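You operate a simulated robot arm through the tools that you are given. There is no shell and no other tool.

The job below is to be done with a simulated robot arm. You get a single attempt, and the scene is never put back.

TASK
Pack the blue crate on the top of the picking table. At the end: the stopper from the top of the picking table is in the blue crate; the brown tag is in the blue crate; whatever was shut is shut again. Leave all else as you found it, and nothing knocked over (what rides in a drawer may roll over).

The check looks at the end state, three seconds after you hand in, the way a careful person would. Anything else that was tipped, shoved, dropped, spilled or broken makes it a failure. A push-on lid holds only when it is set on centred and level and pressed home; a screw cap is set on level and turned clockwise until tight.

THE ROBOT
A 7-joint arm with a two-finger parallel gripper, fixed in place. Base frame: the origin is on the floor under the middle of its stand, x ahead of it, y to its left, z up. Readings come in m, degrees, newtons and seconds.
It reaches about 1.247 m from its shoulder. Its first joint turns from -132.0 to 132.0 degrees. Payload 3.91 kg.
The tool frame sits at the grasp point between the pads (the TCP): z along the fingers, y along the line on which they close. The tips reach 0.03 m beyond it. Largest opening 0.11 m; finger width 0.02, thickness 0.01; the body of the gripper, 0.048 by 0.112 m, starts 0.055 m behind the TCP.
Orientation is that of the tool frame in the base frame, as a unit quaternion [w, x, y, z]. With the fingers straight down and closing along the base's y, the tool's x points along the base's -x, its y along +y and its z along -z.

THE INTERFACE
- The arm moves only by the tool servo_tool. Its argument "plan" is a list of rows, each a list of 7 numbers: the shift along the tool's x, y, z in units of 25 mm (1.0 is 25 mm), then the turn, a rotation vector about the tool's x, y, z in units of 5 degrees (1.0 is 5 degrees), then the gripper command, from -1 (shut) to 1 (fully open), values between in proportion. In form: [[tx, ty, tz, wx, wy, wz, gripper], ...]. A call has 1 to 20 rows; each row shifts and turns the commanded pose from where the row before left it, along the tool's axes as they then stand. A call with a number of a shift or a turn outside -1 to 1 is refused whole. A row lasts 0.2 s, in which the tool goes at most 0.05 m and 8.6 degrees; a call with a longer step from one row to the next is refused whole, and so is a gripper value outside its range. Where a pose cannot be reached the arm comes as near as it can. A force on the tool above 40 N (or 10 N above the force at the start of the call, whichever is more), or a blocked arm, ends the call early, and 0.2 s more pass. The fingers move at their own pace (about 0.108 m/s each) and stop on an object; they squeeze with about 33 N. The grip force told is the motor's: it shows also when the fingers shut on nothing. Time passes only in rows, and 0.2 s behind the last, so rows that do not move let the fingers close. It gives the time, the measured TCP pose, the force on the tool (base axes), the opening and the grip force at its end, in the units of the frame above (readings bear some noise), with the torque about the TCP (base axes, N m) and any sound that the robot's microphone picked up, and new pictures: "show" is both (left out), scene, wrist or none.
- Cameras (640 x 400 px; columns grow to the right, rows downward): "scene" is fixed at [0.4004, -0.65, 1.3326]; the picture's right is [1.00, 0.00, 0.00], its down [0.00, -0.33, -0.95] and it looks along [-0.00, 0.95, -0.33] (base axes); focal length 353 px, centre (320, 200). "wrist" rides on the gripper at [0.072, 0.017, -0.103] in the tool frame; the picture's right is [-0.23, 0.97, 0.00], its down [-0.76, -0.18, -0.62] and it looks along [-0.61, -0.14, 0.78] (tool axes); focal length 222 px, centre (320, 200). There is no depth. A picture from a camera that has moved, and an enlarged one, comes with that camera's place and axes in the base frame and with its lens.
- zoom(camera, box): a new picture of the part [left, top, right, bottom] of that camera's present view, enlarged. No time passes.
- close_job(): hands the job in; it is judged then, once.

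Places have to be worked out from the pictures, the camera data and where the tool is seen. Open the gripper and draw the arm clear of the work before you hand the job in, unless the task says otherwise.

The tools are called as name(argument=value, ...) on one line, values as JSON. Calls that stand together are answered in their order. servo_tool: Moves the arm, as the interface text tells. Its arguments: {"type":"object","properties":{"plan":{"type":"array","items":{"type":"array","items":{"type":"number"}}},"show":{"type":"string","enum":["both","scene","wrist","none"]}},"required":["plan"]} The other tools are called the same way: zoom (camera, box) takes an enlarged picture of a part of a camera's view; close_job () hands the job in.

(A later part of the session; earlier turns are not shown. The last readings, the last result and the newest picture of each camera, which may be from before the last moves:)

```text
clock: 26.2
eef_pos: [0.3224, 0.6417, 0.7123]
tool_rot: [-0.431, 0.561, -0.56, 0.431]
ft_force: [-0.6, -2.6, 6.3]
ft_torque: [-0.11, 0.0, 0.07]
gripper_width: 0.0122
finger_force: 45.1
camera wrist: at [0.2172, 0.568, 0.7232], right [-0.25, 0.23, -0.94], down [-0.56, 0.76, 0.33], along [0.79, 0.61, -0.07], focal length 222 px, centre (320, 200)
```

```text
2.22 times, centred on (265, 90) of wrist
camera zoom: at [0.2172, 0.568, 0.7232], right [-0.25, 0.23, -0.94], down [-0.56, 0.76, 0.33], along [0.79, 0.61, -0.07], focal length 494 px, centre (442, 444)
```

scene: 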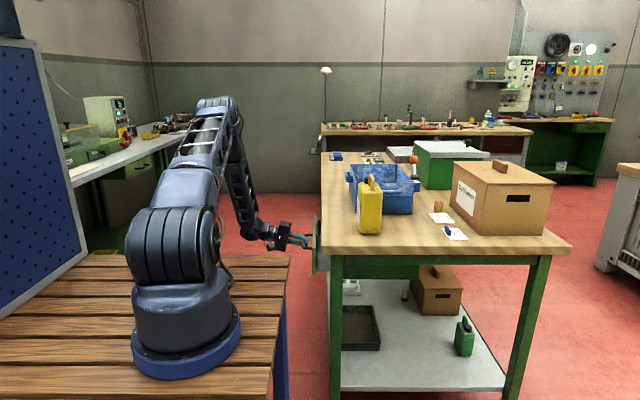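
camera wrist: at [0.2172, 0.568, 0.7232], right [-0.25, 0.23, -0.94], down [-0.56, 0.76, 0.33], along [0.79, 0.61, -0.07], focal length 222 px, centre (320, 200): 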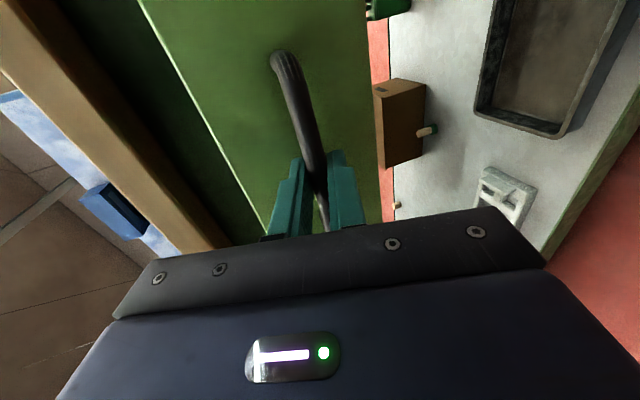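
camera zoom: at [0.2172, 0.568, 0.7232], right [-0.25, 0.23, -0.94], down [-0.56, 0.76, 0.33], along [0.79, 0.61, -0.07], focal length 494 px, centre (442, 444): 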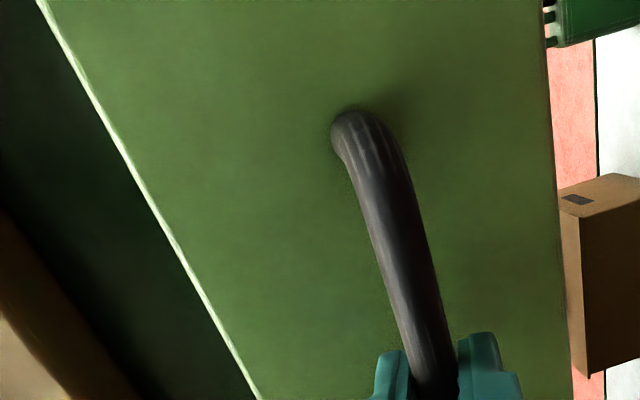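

The stand's top edge works out at y ≈ 0.27, so the drawer (from y ≈ 0.46) has plenty of room. I'll keep pulling, another 14 cm.

servo_tool(plan=[[0, 0.1, -0.386, 0, 0, 0, -1], [0, 0.1, -0.386, 0, 0, 0, -1], [0, 0.1, -0.386, 0, 0, 0, -1], [0, 0.1, -0.386, 0, 0, 0, -1], [0, 0.1, -0.386, 0, 0, 0, -1], [0, 0.1, -0.386, 0, 0, 0, -1], [0, 0.1, -0.386, 0, 0, 0, -1], [0, 0.1, -0.386, 0, 0, 0, -1], [0, 0.1, -0.386, 0, 0, 0, -1], [0, 0.1, -0.386, 0, 0, 0, -1], [0, 0.1, -0.386, 0, 0, 0, -1], [0, 0.1, -0.386, 0, 0, 0, -1], [0, 0.1, -0.386, 0, 0, 0, -1], [0, 0.1, -0.386, 0, 0, 0, -1]], show="both")

zoom(camera="scene", box=[230, 190, 350, 290])

```text
clock: 29.4
eef_pos: [0.1813, 0.6402, 0.7123]
tool_rot: [-0.429, 0.562, -0.561, 0.43]
ft_force: [0.8, 7.6, -10.5]
ft_torque: [-0.02, 0.14, -0.16]
gripper_width: 0.012
finger_force: 45.4
stopped in row 14: the force on the tool passed its limit at 40 N (the readings are from after the stop); the commanded pose is now the measured one
camera wrist: at [0.0767, 0.5677, 0.7238], right [-0.26, 0.22, -0.94], down [-0.56, 0.76, 0.33], along [0.79, 0.61, -0.07], focal length 222 px, centre (320, 200)
```

scene: 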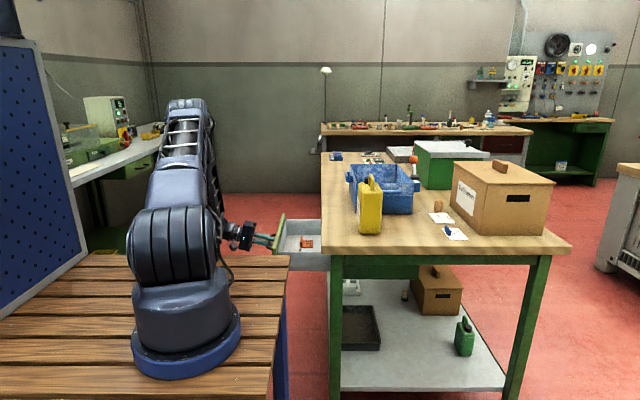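
wrist: 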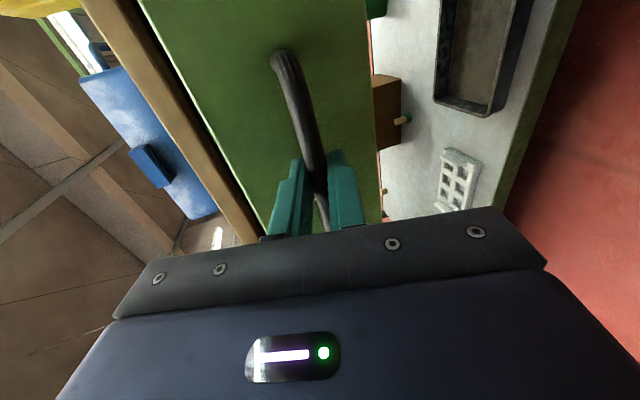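

```text
4.00 times, centred on (290, 240) of scene
camera zoom: at [0.4004, -0.65, 1.3326], right [1.0, 0.0, 0.0], down [0.0, -0.33, -0.95], along [0.0, 0.95, -0.33], focal length 1412 px, centre (440, 40)
```

zoom: 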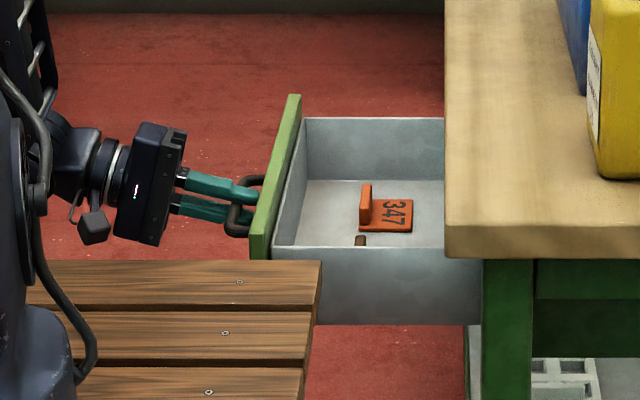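

The drawer is out to its stop. Inside are an orange tag "347" and something brown against the near wall. I'll open the fingers, back away from the bar and rise to look in from above.

servo_tool(plan=[[0, 0, 0, 0, 0, 0, -0.5], [0, 0, 0, 0, 0, 0, 0], [0, 0, 0, 0, 0, 0, 0], [0, 0, -0.5, 0, 0, 0, 0], [0, 0, -0.7, 0, 0, 0, 0], [0, 0, -0.8, 0, 0, 0, 0], [0, -0.5, 0, 0, 0, 0, 0], [0, -1, 0, 0, 0, 0, 0], [0, -1, 0, 0, 0, 0, 0], [0, -1, 0, 0, 0, 0, 0], [0, -1, 0, 0, 0, 0, 0], [0, -1, 0, 0, 0, 0, 0], [0, -1, 0, 0, 0, 0, 0]], show="both")

```text
clock: 32.2
eef_pos: [0.1756, 0.6403, 0.8828]
tool_rot: [-0.43, 0.562, -0.56, 0.431]
ft_force: [0.5, -0.9, -0.5]
ft_torque: [0.02, 0.02, 0.02]
gripper_width: 0.0548
finger_force: 0.1
camera wrist: at [0.0712, 0.5678, 0.8931], right [-0.25, 0.22, -0.94], down [-0.56, 0.76, 0.33], along [0.79, 0.61, -0.07], focal length 222 px, centre (320, 200)
```

scene: 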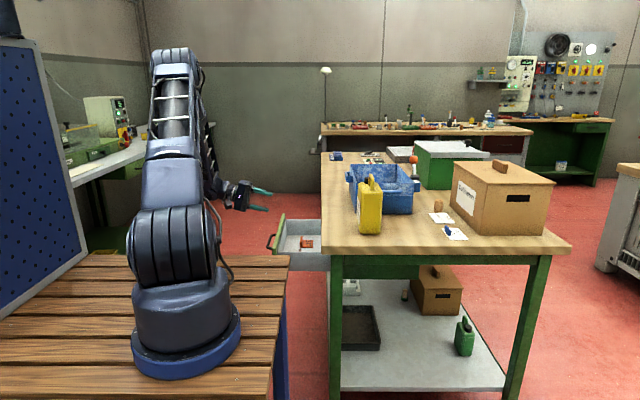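
wrist: 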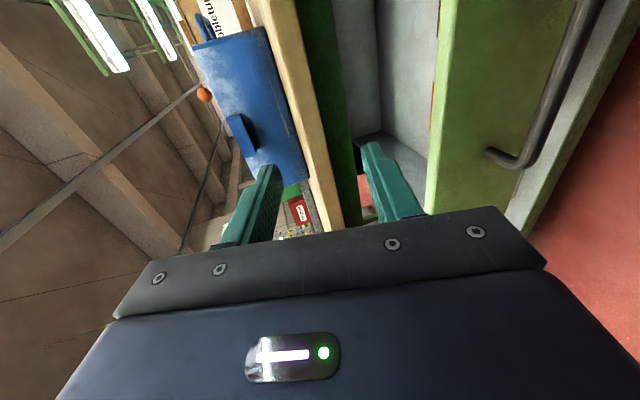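

servo_tool(plan=[[0, -0.966, -0.259, 0, 0, 0, 0], [0, -0.966, -0.259, 0, 0, 0, 0], [0, -0.966, -0.259, 0, 0, 0, 0], [0, -0.966, -0.259, 0, 0, 0, 0], [0, -0.966, -0.259, 0, 0, 0, 0], [0, 0, 0, -1, 0, 0, 0], [0, 0, 0, -1, 0, 0, 0], [0, 0, 0, -1, 0, 0, 0], [0, 0, 0, -1, 0, 0, 0], [0, 0, 0, -1, 0, 0, 0], [0, 0, 0, -1, 0, 0, 0], [0, 0, 0, -1, 0, 0, 0], [0, 0, 0, -1, 0, 0, 0], [0, 0, 0, -1, 0, 0, 0], [0, 0, 0, -1, 0, 0, 0], [0, 0, 0, -1, 0, 0, 0], [0, 0, 0, -1, 0, 0, 0], [0, 0, 0, -1, 0, 0, 0], [0, 0, 0, -1, 0, 0, 0], [0, 0, 0, -1, 0, 0, 0]], show="wrist")

```text
clock: 36.4
eef_pos: [0.1755, 0.6396, 1.0064]
tool_rot: [0.001, 0.708, -0.706, 0.0]
ft_force: [-0.2, -0.2, 0.7]
ft_torque: [-0.01, -0.01, 0.02]
gripper_width: 0.0551
finger_force: 0.2
camera wrist: at [0.1578, 0.568, 1.1118], right [-0.97, 0.23, 0.0], down [0.18, 0.76, 0.62], along [0.14, 0.61, -0.78], focal length 222 px, centre (320, 200)
```

wrist: 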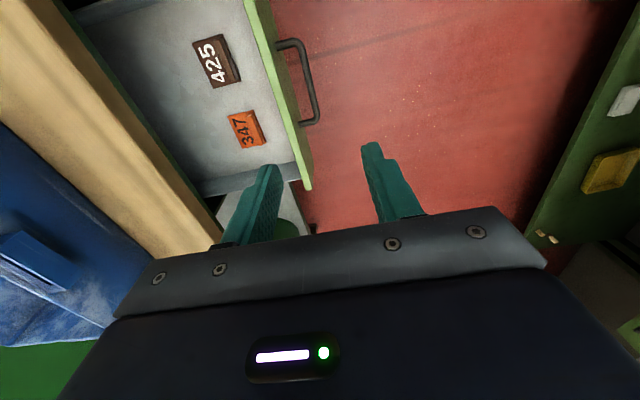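

The drawer holds the brown tag "425" and an orange tag "347". I'll enlarge to judge the brown tag's shape and place.

zoom(camera="wrist", box=[160, 20, 300, 160])

zoom(camera="scene", box=[260, 200, 340, 270])

```text
2.86 times, centred on (230, 90) of wrist
camera zoom: at [0.1578, 0.568, 1.1118], right [-0.97, 0.23, 0.0], down [0.18, 0.76, 0.62], along [0.14, 0.61, -0.78], focal length 635 px, centre (577, 514)
```

zoom: 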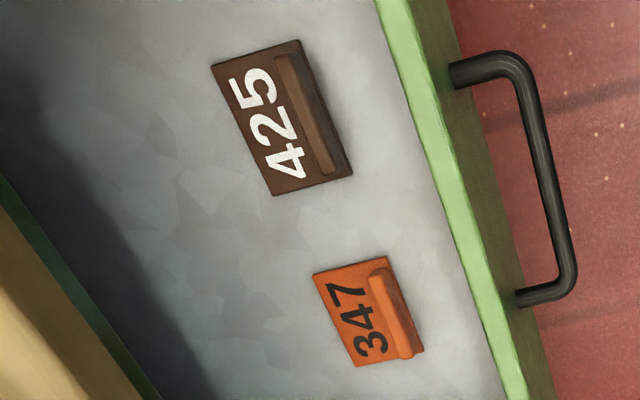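

```text
5.71 times, centred on (300, 235) of scene
camera zoom: at [0.4004, -0.65, 1.3326], right [1.0, 0.0, 0.0], down [0.0, -0.33, -0.95], along [0.0, 0.95, -0.33], focal length 2018 px, centre (434, 0)
```

zoom: 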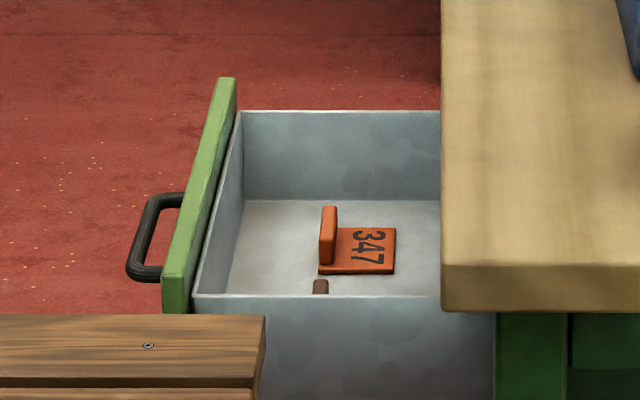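

The brown tag's upright fin runs along y at about x 0.318, y 0.553–0.611, top z 0.686; its plate top is at z ≈ 0.662. The tool already closes along x, so I'll move over the fin and descend partway.

servo_tool(plan=[[0.383, -0.95, 0, 0, 0, 0, 0], [0.383, -0.95, 0, 0, 0, 0, 0], [0.383, -0.95, 0, 0, 0, 0, 0], [0.383, -0.95, 0, 0, 0, 0, 0], [0.383, -0.95, 0, 0, 0, 0, 0], [0.383, -0.95, 0, 0, 0, 0, 0], [0, 0, 0.8, 0, 0, 0, 0], [0, 0, 1, 0, 0, 0, 0], [0, 0, 1, 0, 0, 0, 0], [0, 0, 1, 0, 0, 0, 0], [0, 0, 1, 0, 0, 0, 0], [0, 0, 1, 0, 0, 0, 0], [0, 0, 1, 0, 0, 0, 0], [0, 0, 0.5, 0, 0, 0, 0]], show="both")

zoom(camera="wrist", box=[200, 40, 420, 240])

zoom(camera="scene", box=[260, 180, 350, 270])

```text
clock: 39.4
eef_pos: [0.3169, 0.5827, 0.8248]
tool_rot: [0.002, 0.708, -0.706, 0.0]
ft_force: [-0.2, 0.2, 0.4]
ft_torque: [-0.01, -0.02, -0.02]
gripper_width: 0.0554
finger_force: 0.0
camera wrist: at [0.3001, 0.5107, 0.9287], right [-0.97, 0.23, 0.0], down [0.18, 0.76, 0.62], along [0.14, 0.61, -0.78], focal length 222 px, centre (320, 200)
```

scene: 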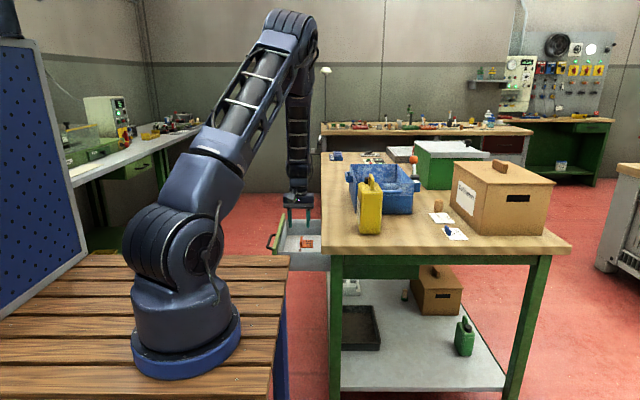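
wrist: 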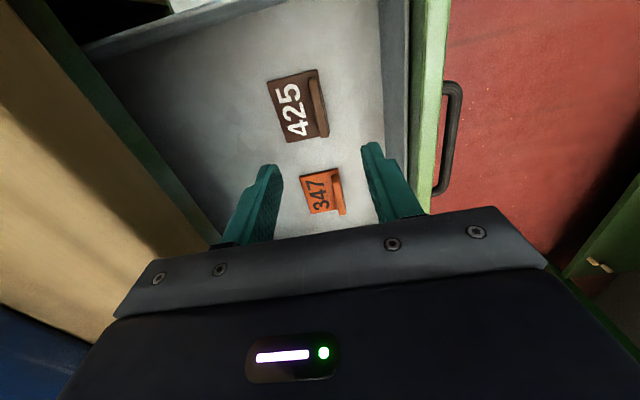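

```text
2.00 times, centred on (310, 140) of wrist
camera zoom: at [0.3001, 0.5107, 0.9287], right [-0.97, 0.23, 0.0], down [0.18, 0.76, 0.62], along [0.14, 0.61, -0.78], focal length 444 px, centre (340, 320)
```

zoom: 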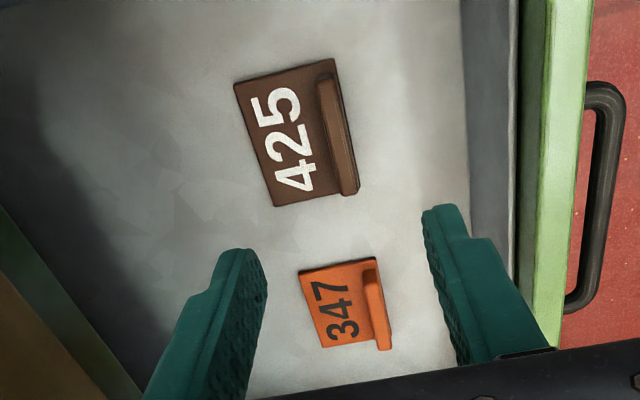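

```text
4.44 times, centred on (305, 225) of scene
camera zoom: at [0.4004, -0.65, 1.3326], right [1.0, 0.0, 0.0], down [0.0, -0.33, -0.95], along [0.0, 0.95, -0.33], focal length 1569 px, centre (387, 89)
```

zoom: 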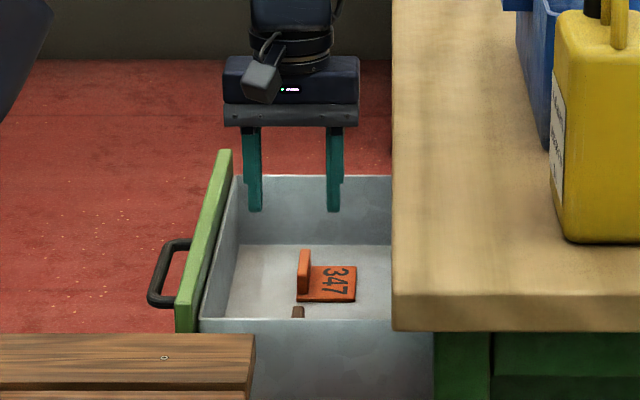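

The fin reads at x ≈ 0.317, y 0.553–0.610, right under the tool. I'll descend until the tips are a few millimetres above the plate.

servo_tool(plan=[[0, 0, 1, 0, 0, 0, -0.2], [0, 0, 1, 0, 0, 0, -0.2], [0, 0, 1, 0, 0, 0, -0.2], [0, 0, 0.7, 0, 0, 0, -0.2], [0, 0, 0.5, 0, 0, 0, -0.2], [0, 0, 0.4, 0, 0, 0, -0.2], [0, 0, 0.3, 0, 0, 0, -0.2]], show="both")

zoom(camera="wrist", box=[200, 40, 420, 240])

zoom(camera="scene", box=[260, 180, 350, 270])

```text
clock: 41.0
eef_pos: [0.3173, 0.582, 0.7017]
tool_rot: [0.001, 0.707, -0.707, 0.0]
ft_force: [0.1, -0.2, 0.8]
ft_torque: [0.01, 0.0, 0.02]
gripper_width: 0.0438
finger_force: 0.0
camera wrist: at [0.2999, 0.5097, 0.8057], right [-0.97, 0.23, 0.0], down [0.18, 0.76, 0.62], along [0.14, 0.61, -0.78], focal length 222 px, centre (320, 200)
```

scene: 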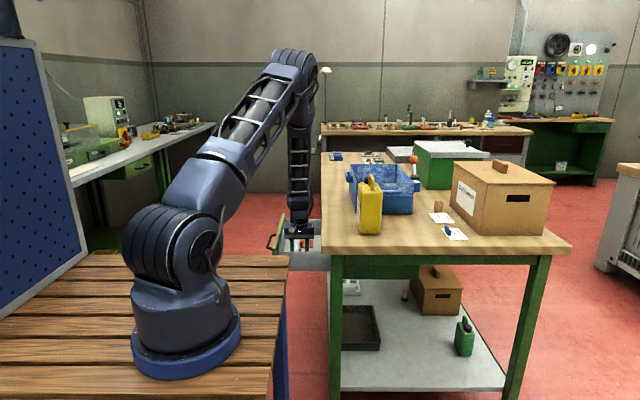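
wrist: 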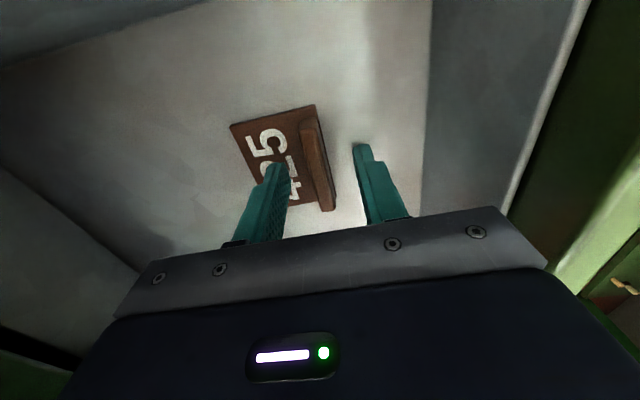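

```text
2.00 times, centred on (310, 140) of wrist
camera zoom: at [0.2999, 0.5097, 0.8057], right [-0.97, 0.23, 0.0], down [0.18, 0.76, 0.62], along [0.14, 0.61, -0.78], focal length 444 px, centre (340, 320)
```

zoom: 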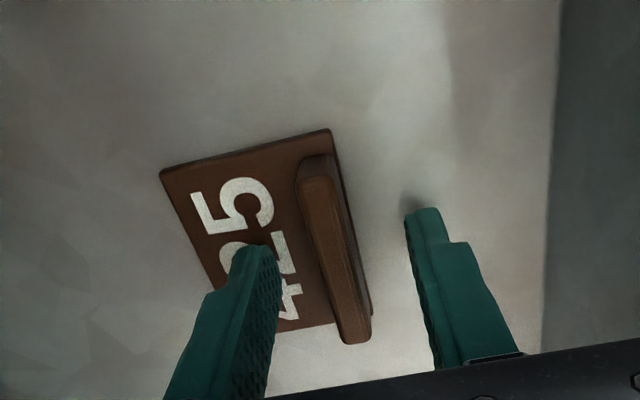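

```text
4.44 times, centred on (305, 225) of scene
camera zoom: at [0.4004, -0.65, 1.3326], right [1.0, 0.0, 0.0], down [0.0, -0.33, -0.95], along [0.0, 0.95, -0.33], focal length 1569 px, centre (387, 89)
```

zoom: 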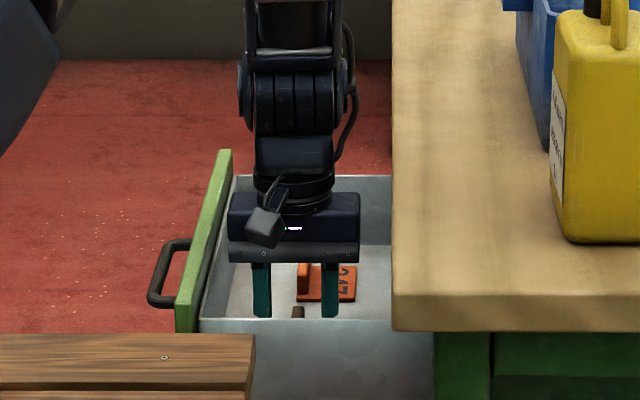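

The fin stands between the fingers. I'll lower 5 mm more and close on it.

servo_tool(plan=[[0, 0, 0.1, 0, 0, 0, -0.2], [0, 0, 0.1, 0, 0, 0, -0.2], [0, 0, 0, 0, 0, 0, -0.5], [0, 0, 0, 0, 0, 0, -0.8], [0, 0, 0, 0, 0, 0, -1], [0, 0, 0, 0, 0, 0, -1]], show="wrist")

zoom(camera="wrist", box=[200, 40, 420, 240])

```text
clock: 41.6
eef_pos: [0.3183, 0.5832, 0.7003]
tool_rot: [0.0, -0.707, 0.708, 0.0]
ft_force: [-0.5, -2.4, 15.6]
ft_torque: [-0.09, -0.38, -0.04]
gripper_width: 0.0435
finger_force: 0.0
stopped in row 2: the force on the tool passed its limit at 46 N (the readings are from after the stop); the commanded pose is now the measured one
camera wrist: at [0.3009, 0.5106, 0.8047], right [-0.97, 0.23, 0.0], down [0.18, 0.76, 0.62], along [0.14, 0.61, -0.78], focal length 222 px, centre (320, 200)
```

wrist: 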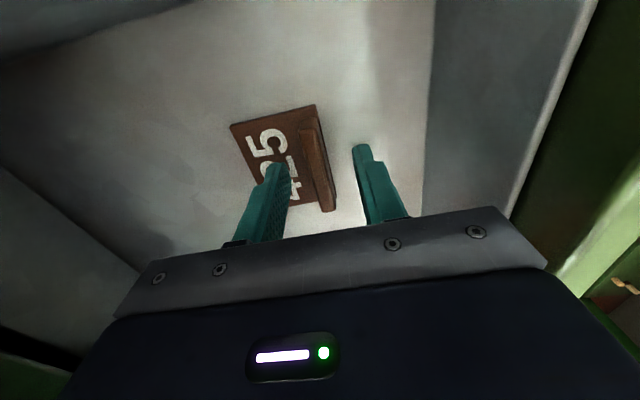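

```text
2.00 times, centred on (310, 140) of wrist
camera zoom: at [0.3009, 0.5106, 0.8047], right [-0.97, 0.23, 0.0], down [0.18, 0.76, 0.62], along [0.14, 0.61, -0.78], focal length 444 px, centre (340, 320)
```

zoom: 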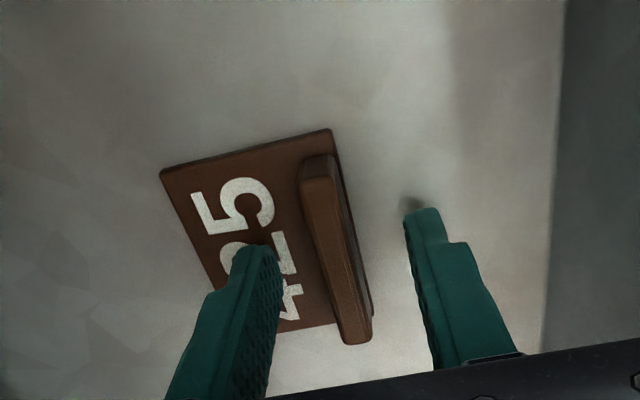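

The tip over the plate touched it at TCP z ≈ 0.700 (contact on the +x finger), so the plate top is near 0.67. I'll lift 3 mm and close on the fin.

servo_tool(plan=[[0, 0, -0.06, 0, 0, 0, -0.2], [0, 0, -0.06, 0, 0, 0, -0.2], [0, 0, 0, 0, 0, 0, -0.5], [0, 0, 0, 0, 0, 0, -0.8], [0, 0, 0, 0, 0, 0, -1], [0, 0, 0, 0, 0, 0, -1]], show="wrist")

zoom(camera="wrist", box=[200, 40, 420, 240])

```text
clock: 43.0
eef_pos: [0.3171, 0.5822, 0.7027]
tool_rot: [-0.001, 0.707, -0.707, 0.0]
ft_force: [0.0, 0.8, -0.1]
ft_torque: [0.01, 0.01, 0.05]
gripper_width: 0.0097
finger_force: 33.3
camera wrist: at [0.3006, 0.51, 0.8068], right [-0.97, 0.23, 0.0], down [0.18, 0.76, 0.62], along [0.14, 0.61, -0.78], focal length 222 px, centre (320, 200)
```

wrist: 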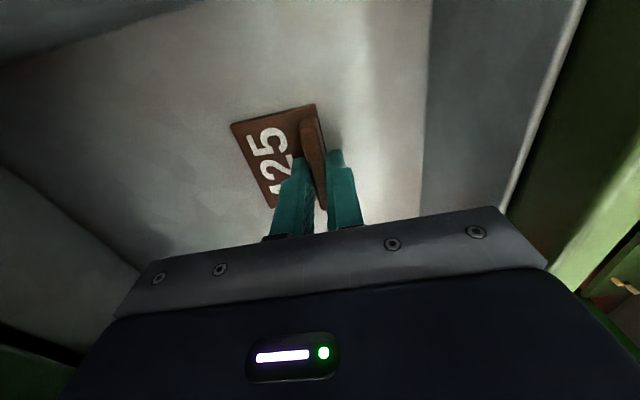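

```text
2.00 times, centred on (310, 140) of wrist
camera zoom: at [0.3006, 0.51, 0.8068], right [-0.97, 0.23, 0.0], down [0.18, 0.76, 0.62], along [0.14, 0.61, -0.78], focal length 444 px, centre (340, 320)
```

zoom: 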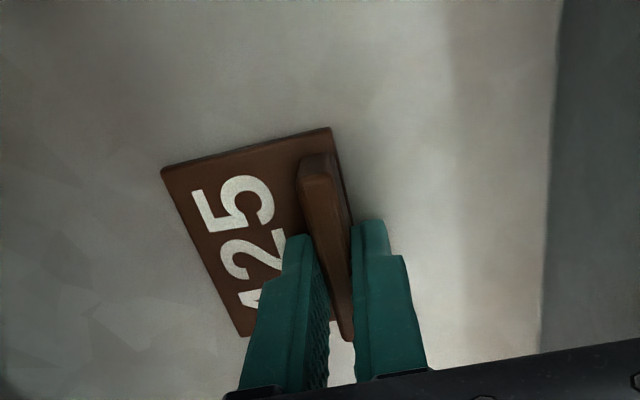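

The fin is gripped (9.7 mm, 33 N). I'll lift straight up clear of the drawer and check that the tag hangs level.

servo_tool(plan=[[0, 0, -0.2, 0, 0, 0, -1], [0, 0, -0.4, 0, 0, 0, -1], [0, 0, -0.6, 0, 0, 0, -1], [0, 0, -0.8, 0, 0, 0, -1], [0, 0, -1, 0, 0, 0, -1], [0, 0, -1, 0, 0, 0, -1], [0, 0, -1, 0, 0, 0, -1], [0, 0, -1, 0, 0, 0, -1], [0, 0, -1, 0, 0, 0, -1], [0, 0, -1, 0, 0, 0, -1], [0, 0, -1, 0, 0, 0, -1], [0, 0, -1, 0, 0, 0, -1], [0, 0, -1, 0, 0, 0, -1], [0, 0, -1, 0, 0, 0, -1], [0, 0, -1, 0, 0, 0, -1], [0, 0, -1, 0, 0, 0, -1], [0, 0, -1, 0, 0, 0, -1], [0, 0, -1, 0, 0, 0, -1]], show="both")

zoom(camera="scene", box=[260, 130, 360, 260])

```text
clock: 46.8
eef_pos: [0.3206, 0.5816, 1.1025]
tool_rot: [0.0, 0.708, -0.707, 0.001]
ft_force: [-0.1, 0.3, 0.9]
ft_torque: [0.0, 0.02, 0.03]
gripper_width: 0.0
finger_force: 33.4
camera wrist: at [0.3018, 0.5094, 1.2058], right [-0.97, 0.23, 0.0], down [0.18, 0.76, 0.62], along [0.14, 0.61, -0.78], focal length 222 px, centre (320, 200)
```

scene: 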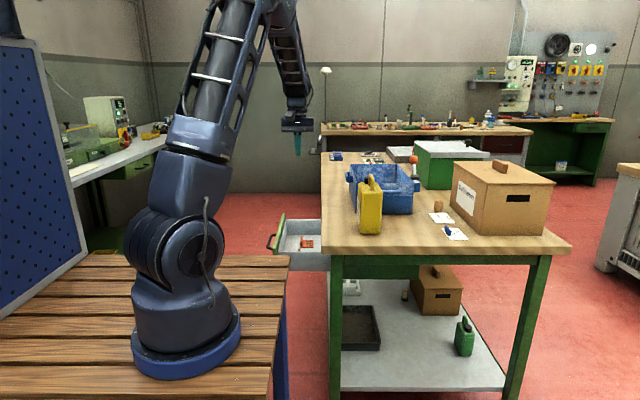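
wrist: 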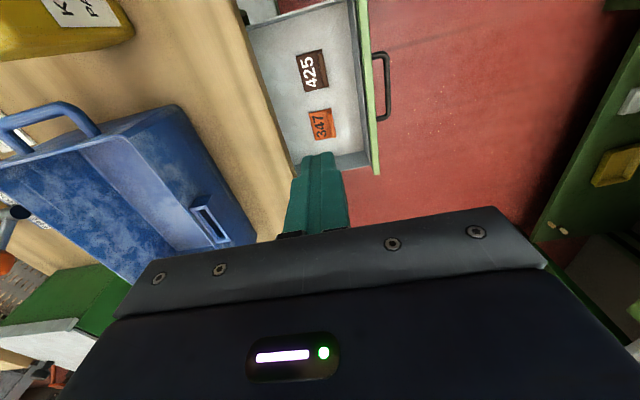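

```text
3.08 times, centred on (310, 195) of scene
camera zoom: at [0.4004, -0.65, 1.3326], right [1.0, 0.0, 0.0], down [0.0, -0.33, -0.95], along [0.0, 0.95, -0.33], focal length 1086 px, centre (351, 215)
```

zoom: 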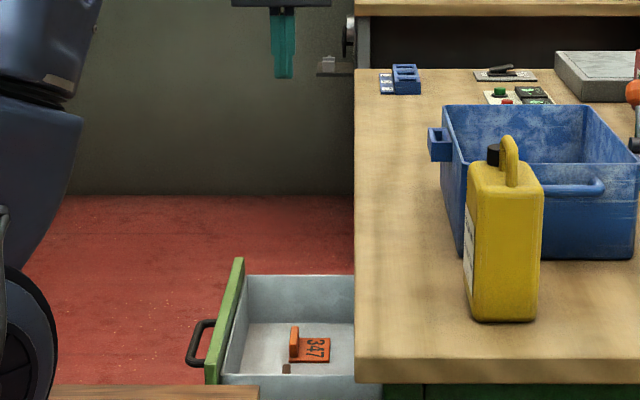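

The fingers closed on nothing — the tag slipped out and is still in the drawer. I'll look at whether it moved or tipped.

zoom(camera="wrist", box=[270, 20, 370, 160])

zoom(camera="scene", box=[270, 205, 340, 265])

```text
2.86 times, centred on (320, 90) of wrist
camera zoom: at [0.3018, 0.5094, 1.2058], right [-0.97, 0.23, 0.0], down [0.18, 0.76, 0.62], along [0.14, 0.61, -0.78], focal length 635 px, centre (320, 514)
```

zoom: 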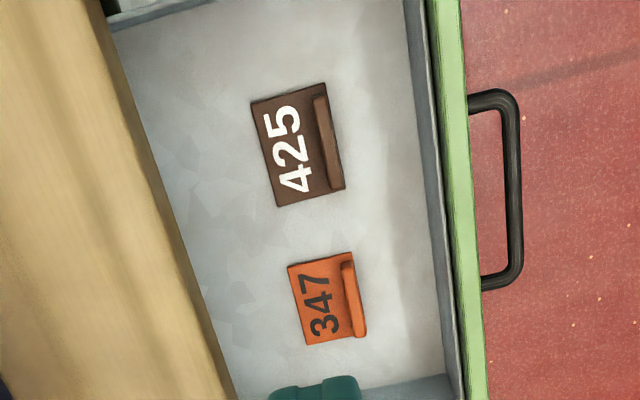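

```text
6.67 times, centred on (305, 235) of scene
camera zoom: at [0.4004, -0.65, 1.3326], right [1.0, 0.0, 0.0], down [0.0, -0.33, -0.95], along [0.0, 0.95, -0.33], focal length 2354 px, centre (420, -33)
```

zoom: 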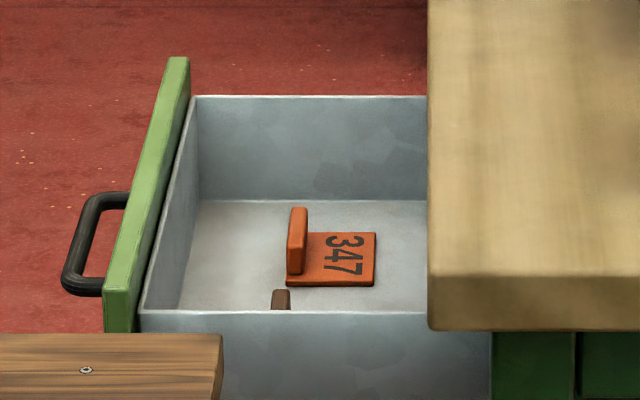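

The tag is still upright in its place, shifted about 5 mm (fin now near x 0.312, y 0.557–0.617). I'll go back down centred on the fin, and grip deeper this time.

servo_tool(plan=[[-0.2, 0.34, 0, 0, 0, 0, -0.2], [0, 0, 1, 0, 0, 0, -0.2], [0, 0, 1, 0, 0, 0, -0.2], [0, 0, 1, 0, 0, 0, -0.2], [0, 0, 1, 0, 0, 0, -0.2], [0, 0, 1, 0, 0, 0, -0.2], [0, 0, 1, 0, 0, 0, -0.2], [0, 0, 1, 0, 0, 0, -0.2], [0, 0, 1, 0, 0, 0, -0.2], [0, 0, 1, 0, 0, 0, -0.2], [0, 0, 1, 0, 0, 0, -0.2], [0, 0, 1, 0, 0, 0, -0.2], [0, 0, 1, 0, 0, 0, -0.2], [0, 0, 1, 0, 0, 0, -0.2], [0, 0, 1, 0, 0, 0, -0.2], [0, 0, 1, 0, 0, 0, -0.2], [0, 0, 0.4, 0, 0, 0, -0.2]], show="wrist")

zoom(camera="wrist", box=[200, 40, 420, 240])

zoom(camera="scene", box=[265, 195, 345, 265])

```text
clock: 50.4
eef_pos: [0.3095, 0.5868, 0.7191]
tool_rot: [0.0, 0.707, -0.707, 0.0]
ft_force: [-0.4, 0.3, -0.7]
ft_torque: [0.01, -0.01, -0.02]
gripper_width: 0.0442
finger_force: 0.0
camera wrist: at [0.2929, 0.5142, 0.8221], right [-0.97, 0.23, 0.0], down [0.18, 0.76, 0.62], along [0.14, 0.61, -0.78], focal length 222 px, centre (320, 200)
```

wrist: 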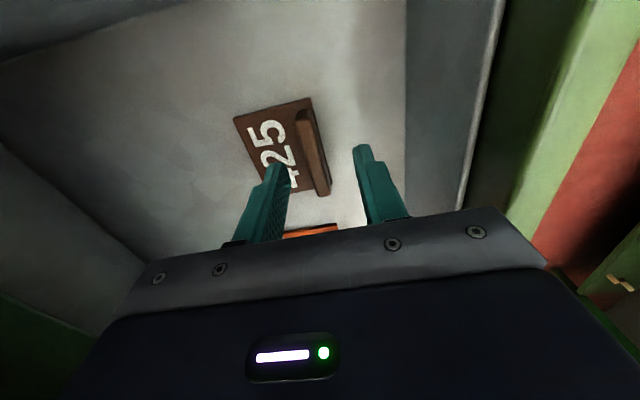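

```text
2.00 times, centred on (310, 140) of wrist
camera zoom: at [0.2929, 0.5142, 0.8221], right [-0.97, 0.23, 0.0], down [0.18, 0.76, 0.62], along [0.14, 0.61, -0.78], focal length 444 px, centre (340, 320)
```

zoom: 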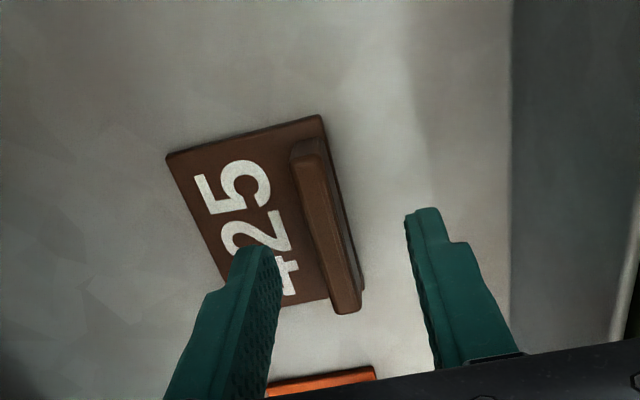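

```text
5.71 times, centred on (305, 230) of scene
camera zoom: at [0.4004, -0.65, 1.3326], right [1.0, 0.0, 0.0], down [0.0, -0.33, -0.95], along [0.0, 0.95, -0.33], focal length 2018 px, centre (406, 29)
```

zoom: 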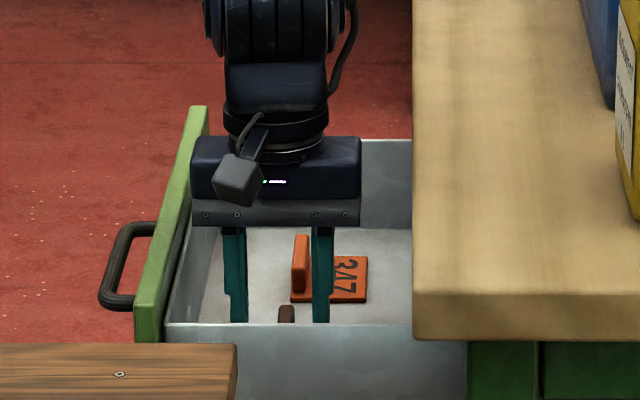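

The fin is between the fingers, with the tool about 2.5 mm too far back. I'll correct that and descend in millimetre steps to just touch the plate.

servo_tool(plan=[[0, -0.1, 0.2, 0, 0, 0, -0.2], [0, 0, 0.2, 0, 0, 0, -0.2], [0, 0, 0.2, 0, 0, 0, -0.2], [0, 0, 0.04, 0, 0, 0, -0.2], [0, 0, 0.04, 0, 0, 0, -0.2], [0, 0, 0.04, 0, 0, 0, -0.2], [0, 0, 0.04, 0, 0, 0, -0.2]], show="wrist")

```text
clock: 52.0
eef_pos: [0.3127, 0.589, 0.7009]
tool_rot: [0.001, -0.707, 0.708, 0.001]
ft_force: [0.2, -10.3, 38.5]
ft_torque: [-0.33, -0.96, -0.28]
gripper_width: 0.0443
finger_force: 0.3
camera wrist: at [0.2947, 0.5156, 0.8043], right [-0.97, 0.23, 0.0], down [0.18, 0.76, 0.62], along [0.14, 0.61, -0.78], focal length 222 px, centre (320, 200)
```

wrist: 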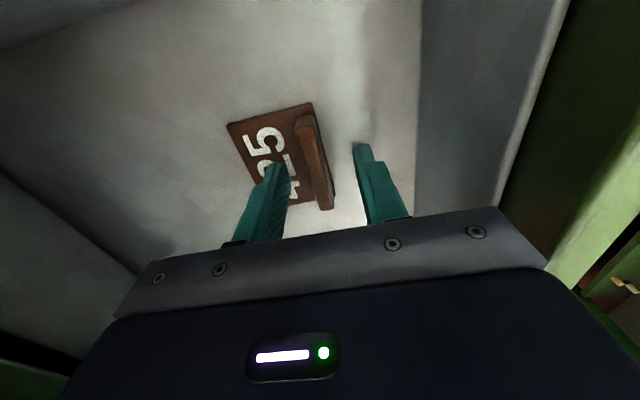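

Contact at about TCP 0.702 with the +x finger on the plate. I'll ease up 2 mm, close fully, and lift only slightly to test the hold.

servo_tool(plan=[[0, 0, -0.04, 0, 0, 0, -0.2], [0, 0, -0.04, 0, 0, 0, -0.2], [0, 0, 0, 0, 0, 0, -0.5], [0, 0, 0, 0, 0, 0, -0.8], [0, 0, 0, 0, 0, 0, -1], [0, 0, 0, 0, 0, 0, -1], [0, 0, 0, 0, 0, 0, -1]], show="wrist")

zoom(camera="wrist", box=[240, 80, 400, 220])

zoom(camera="scene", box=[280, 220, 330, 260])

```text
clock: 53.6
eef_pos: [0.3114, 0.5875, 0.7017]
tool_rot: [0.0, 0.707, -0.707, 0.0]
ft_force: [-0.6, -2.6, 18.1]
ft_torque: [0.07, -0.13, -0.04]
gripper_width: 0.0099
finger_force: 32.9
camera wrist: at [0.2949, 0.5153, 0.8051], right [-0.97, 0.23, 0.0], down [0.18, 0.76, 0.62], along [0.14, 0.61, -0.78], focal length 222 px, centre (320, 200)
```

wrist: 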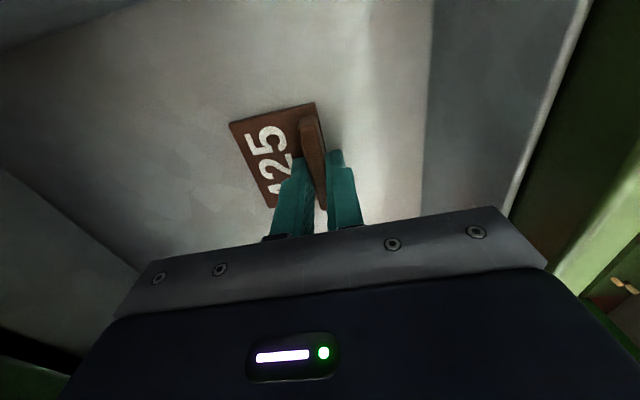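

```text
2.86 times, centred on (320, 150) of wrist
camera zoom: at [0.2949, 0.5153, 0.8051], right [-0.97, 0.23, 0.0], down [0.18, 0.76, 0.62], along [0.14, 0.61, -0.78], focal length 635 px, centre (320, 343)
```

zoom: 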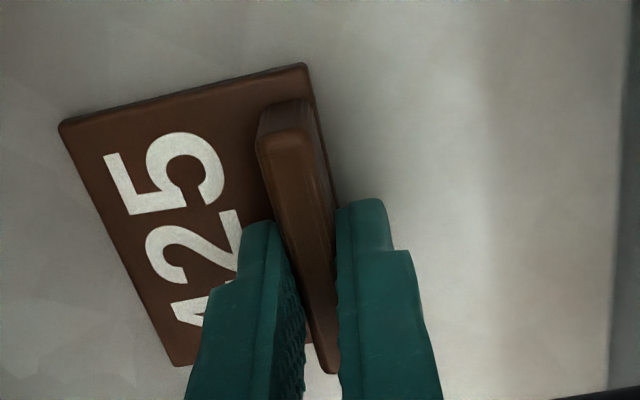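

```text
10.00 times, centred on (305, 240) of scene
camera zoom: at [0.4004, -0.65, 1.3326], right [1.0, 0.0, 0.0], down [0.0, -0.33, -0.95], along [0.0, 0.95, -0.33], focal length 3531 px, centre (470, -200)
```

zoom: 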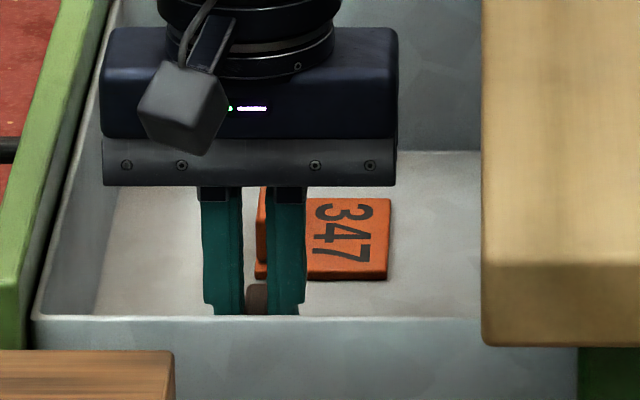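

servo_tool(plan=[[0, 0, -0.04, 0, 0, 0, -1], [0, 0, -0.06, 0, 0, 0, -1], [0, 0, -0.1, 0, 0, 0, -1], [0, 0, -0.1, 0, 0, 0, -1], [0, 0, -0.1, 0, 0, 0, -1], [0, 0, -0.1, 0, 0, 0, -1], [0, 0, 0, 0, 0, 0, -1]], show="wrist")

zoom(camera="wrist", box=[240, 80, 400, 220])

zoom(camera="scene", box=[280, 220, 330, 260])

```text
clock: 55.2
eef_pos: [0.3126, 0.5881, 0.7144]
tool_rot: [-0.001, -0.707, 0.708, -0.001]
ft_force: [-0.5, -0.7, -0.1]
ft_torque: [0.01, 0.01, 0.01]
gripper_width: 0.0097
finger_force: 32.2
camera wrist: at [0.2946, 0.5155, 0.8169], right [-0.97, 0.23, 0.0], down [0.18, 0.76, 0.62], along [0.14, 0.61, -0.78], focal length 222 px, centre (320, 200)
```

wrist: 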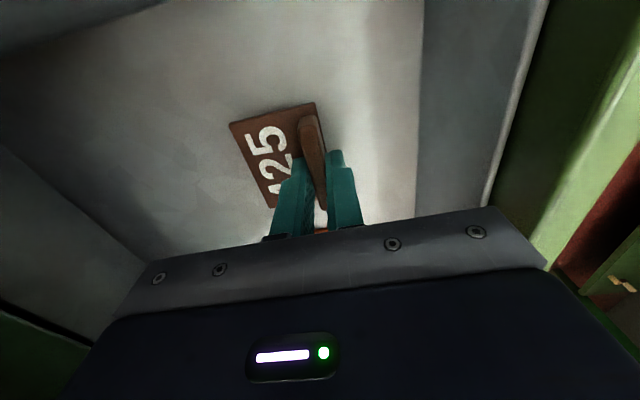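

```text
2.86 times, centred on (320, 150) of wrist
camera zoom: at [0.2946, 0.5155, 0.8169], right [-0.97, 0.23, 0.0], down [0.18, 0.76, 0.62], along [0.14, 0.61, -0.78], focal length 635 px, centre (320, 343)
```

zoom: 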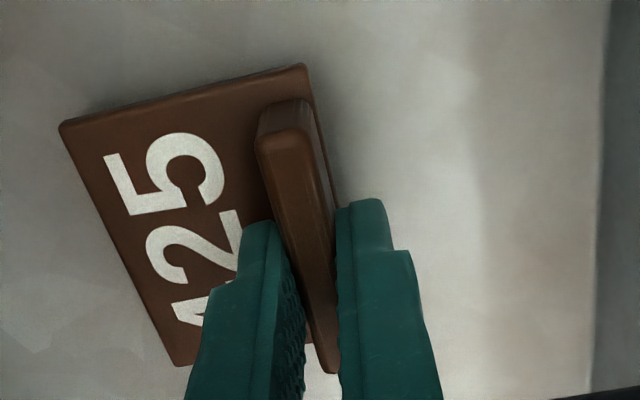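

```text
10.00 times, centred on (305, 240) of scene
camera zoom: at [0.4004, -0.65, 1.3326], right [1.0, 0.0, 0.0], down [0.0, -0.33, -0.95], along [0.0, 0.95, -0.33], focal length 3531 px, centre (470, -200)
```

zoom: 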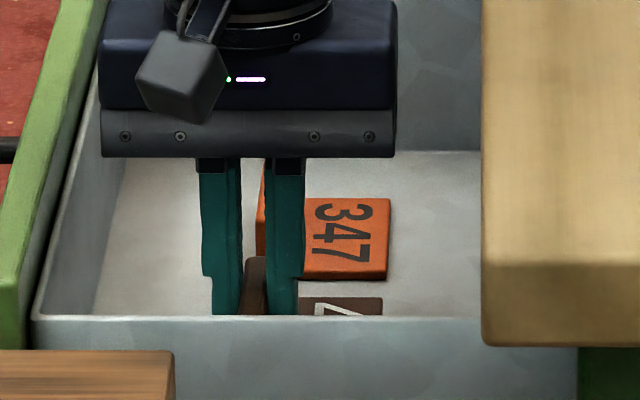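

The tag is lifting with the fingers now. I'll raise it gently and keep checking the grip.

servo_tool(plan=[[0, 0, -0.1, 0, 0, 0, -1], [0, 0, -0.15, 0, 0, 0, -1], [0, 0, -0.2, 0, 0, 0, -1], [0, 0, -0.2, 0, 0, 0, -1], [0, 0, -0.25, 0, 0, 0, -1], [0, 0, -0.25, 0, 0, 0, -1], [0, 0, -0.25, 0, 0, 0, -1], [0, 0, -0.25, 0, 0, 0, -1], [0, 0, -0.25, 0, 0, 0, -1], [0, 0, -0.25, 0, 0, 0, -1], [0, 0, -0.25, 0, 0, 0, -1], [0, 0, -0.25, 0, 0, 0, -1], [0, 0, -0.2, 0, 0, 0, -1], [0, 0, -0.1, 0, 0, 0, -1]], show="both")

zoom(camera="scene", box=[270, 200, 340, 260])

```text
clock: 58.2
eef_pos: [0.3139, 0.5882, 0.7875]
tool_rot: [-0.001, -0.707, 0.708, -0.001]
ft_force: [-0.1, 0.1, -0.2]
ft_torque: [-0.01, 0.04, -0.01]
gripper_width: 0.0097
finger_force: 33.0
camera wrist: at [0.2954, 0.5154, 0.8907], right [-0.97, 0.23, 0.0], down [0.18, 0.76, 0.62], along [0.14, 0.61, -0.78], focal length 222 px, centre (320, 200)
```

scene: 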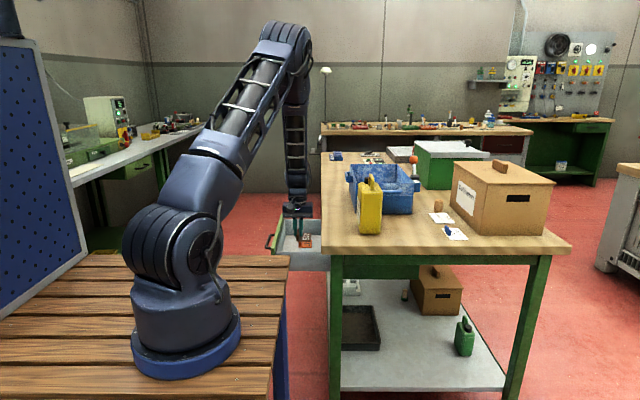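
wrist: 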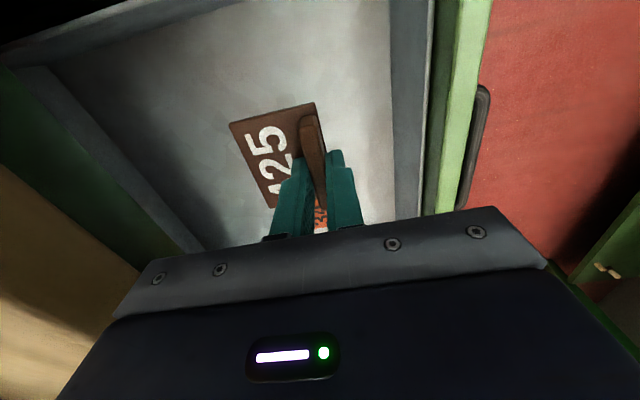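

```text
6.67 times, centred on (305, 230) of scene
camera zoom: at [0.4004, -0.65, 1.3326], right [1.0, 0.0, 0.0], down [0.0, -0.33, -0.95], along [0.0, 0.95, -0.33], focal length 2354 px, centre (420, 0)
```

zoom: 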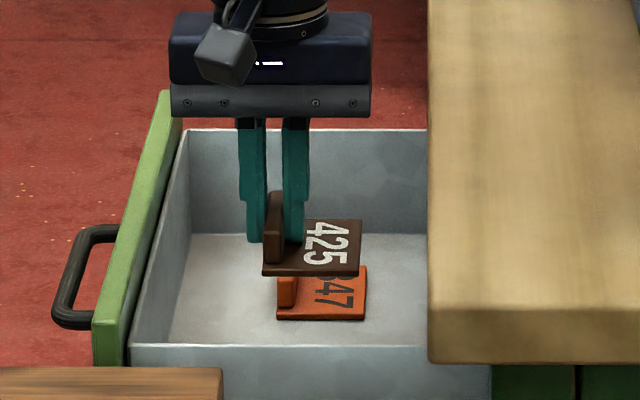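

The tag hangs level and firm. I'll carry on lifting at a gentle pace.

servo_tool(plan=[[0, 0, -0.15, 0, 0, 0, -1], [0, 0, -0.2, 0, 0, 0, -1], [0, 0, -0.25, 0, 0, 0, -1], [0, 0, -0.3, 0, 0, 0, -1], [0, 0, -0.35, 0, 0, 0, -1], [0, 0, -0.4, 0, 0, 0, -1], [0, 0, -0.4, 0, 0, 0, -1], [0, 0, -0.4, 0, 0, 0, -1], [0, 0, -0.4, 0, 0, 0, -1], [0, 0, -0.4, 0, 0, 0, -1], [0, 0, -0.4, 0, 0, 0, -1], [0, 0, -0.4, 0, 0, 0, -1], [0, 0, -0.4, 0, 0, 0, -1], [0, 0, -0.4, 0, 0, 0, -1], [0, 0, -0.4, 0, 0, 0, -1], [0, 0, -0.4, 0, 0, 0, -1], [0, 0, -0.4, 0, 0, 0, -1], [0, 0, -0.3, 0, 0, 0, -1], [0, 0, -0.2, 0, 0, 0, -1], [0, 0, -0.1, 0, 0, 0, -1]], show="scene")

```text
clock: 62.4
eef_pos: [0.3116, 0.5881, 0.9524]
tool_rot: [0.0, -0.707, 0.707, 0.0]
ft_force: [-0.2, 0.0, -0.7]
ft_torque: [-0.02, 0.02, 0.0]
gripper_width: 0.0099
finger_force: 32.7
```

scene: 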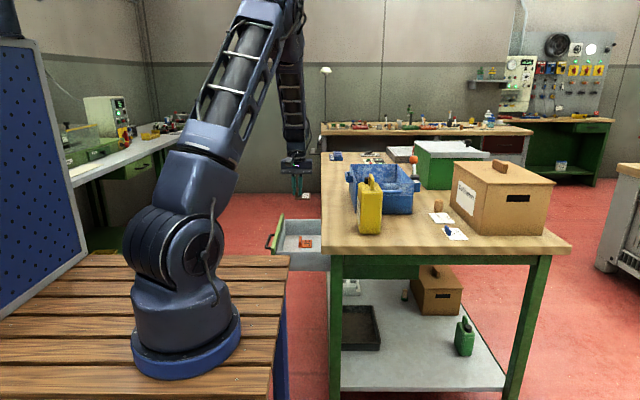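

servo_tool(plan=[[0, 0, -0.2, 0, 0, 0, -1], [0, 0, -0.4, 0, 0, 0, -1], [0, 0, -0.5, 0, 0, 0, -1], [0, 0, -0.5, 0, 0, 0, -1], [0, 0, -0.5, 0, 0, 0, -1], [0, 0, -0.5, 0, 0, 0, -1], [0, 0, -0.5, 0, 0, 0, -1], [0, 0, -0.5, 0, 0, 0, -1], [0, 0, -0.5, 0, 0, 0, -1], [0, 0, -0.5, 0, 0, 0, -1], [0, 0, -0.5, 0, 0, 0, -1], [0, 0, -0.3, 0, 0, 0, -1], [-0.1, -0.2, 0, 0, 0, 0, -1], [-0.15, -0.4, 0, 0, 0, 0, -1], [-0.2, -0.6, 0, 0, 0, 0, -1], [-0.2, -0.6, 0, 0, 0, 0, -1], [-0.2, -0.6, 0, 0, 0, 0, -1], [-0.2, -0.6, 0, 0, 0, 0, -1], [-0.2, -0.4, 0, 0, 0, 0, -1], [-0.1, -0.2, 0, 0, 0, 0, -1]], show="both")

```text
clock: 66.6
eef_pos: [0.4029, 0.6216, 1.0885]
tool_rot: [-0.001, -0.706, 0.708, -0.001]
ft_force: [0.8, 0.4, 0.2]
ft_torque: [0.03, 0.02, 0.04]
gripper_width: 0.0095
finger_force: 32.8
camera wrist: at [0.3857, 0.5494, 1.1919], right [-0.97, 0.23, 0.0], down [0.18, 0.76, 0.62], along [0.14, 0.61, -0.78], focal length 222 px, centre (320, 200)
```

scene: 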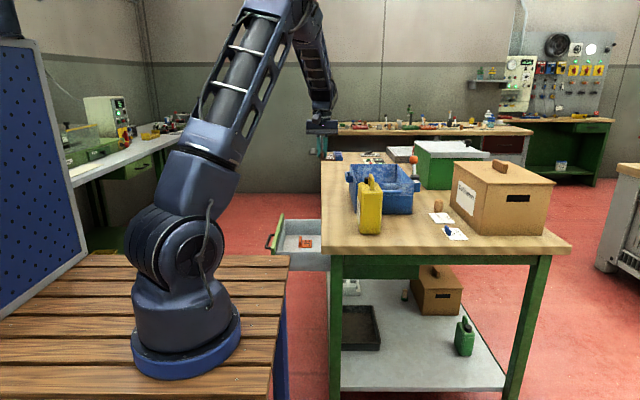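
wrist: 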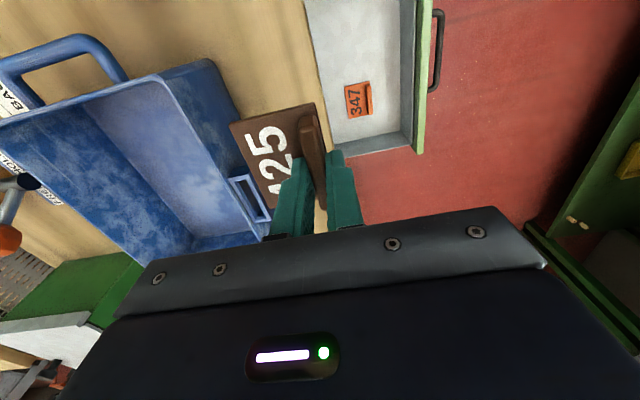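

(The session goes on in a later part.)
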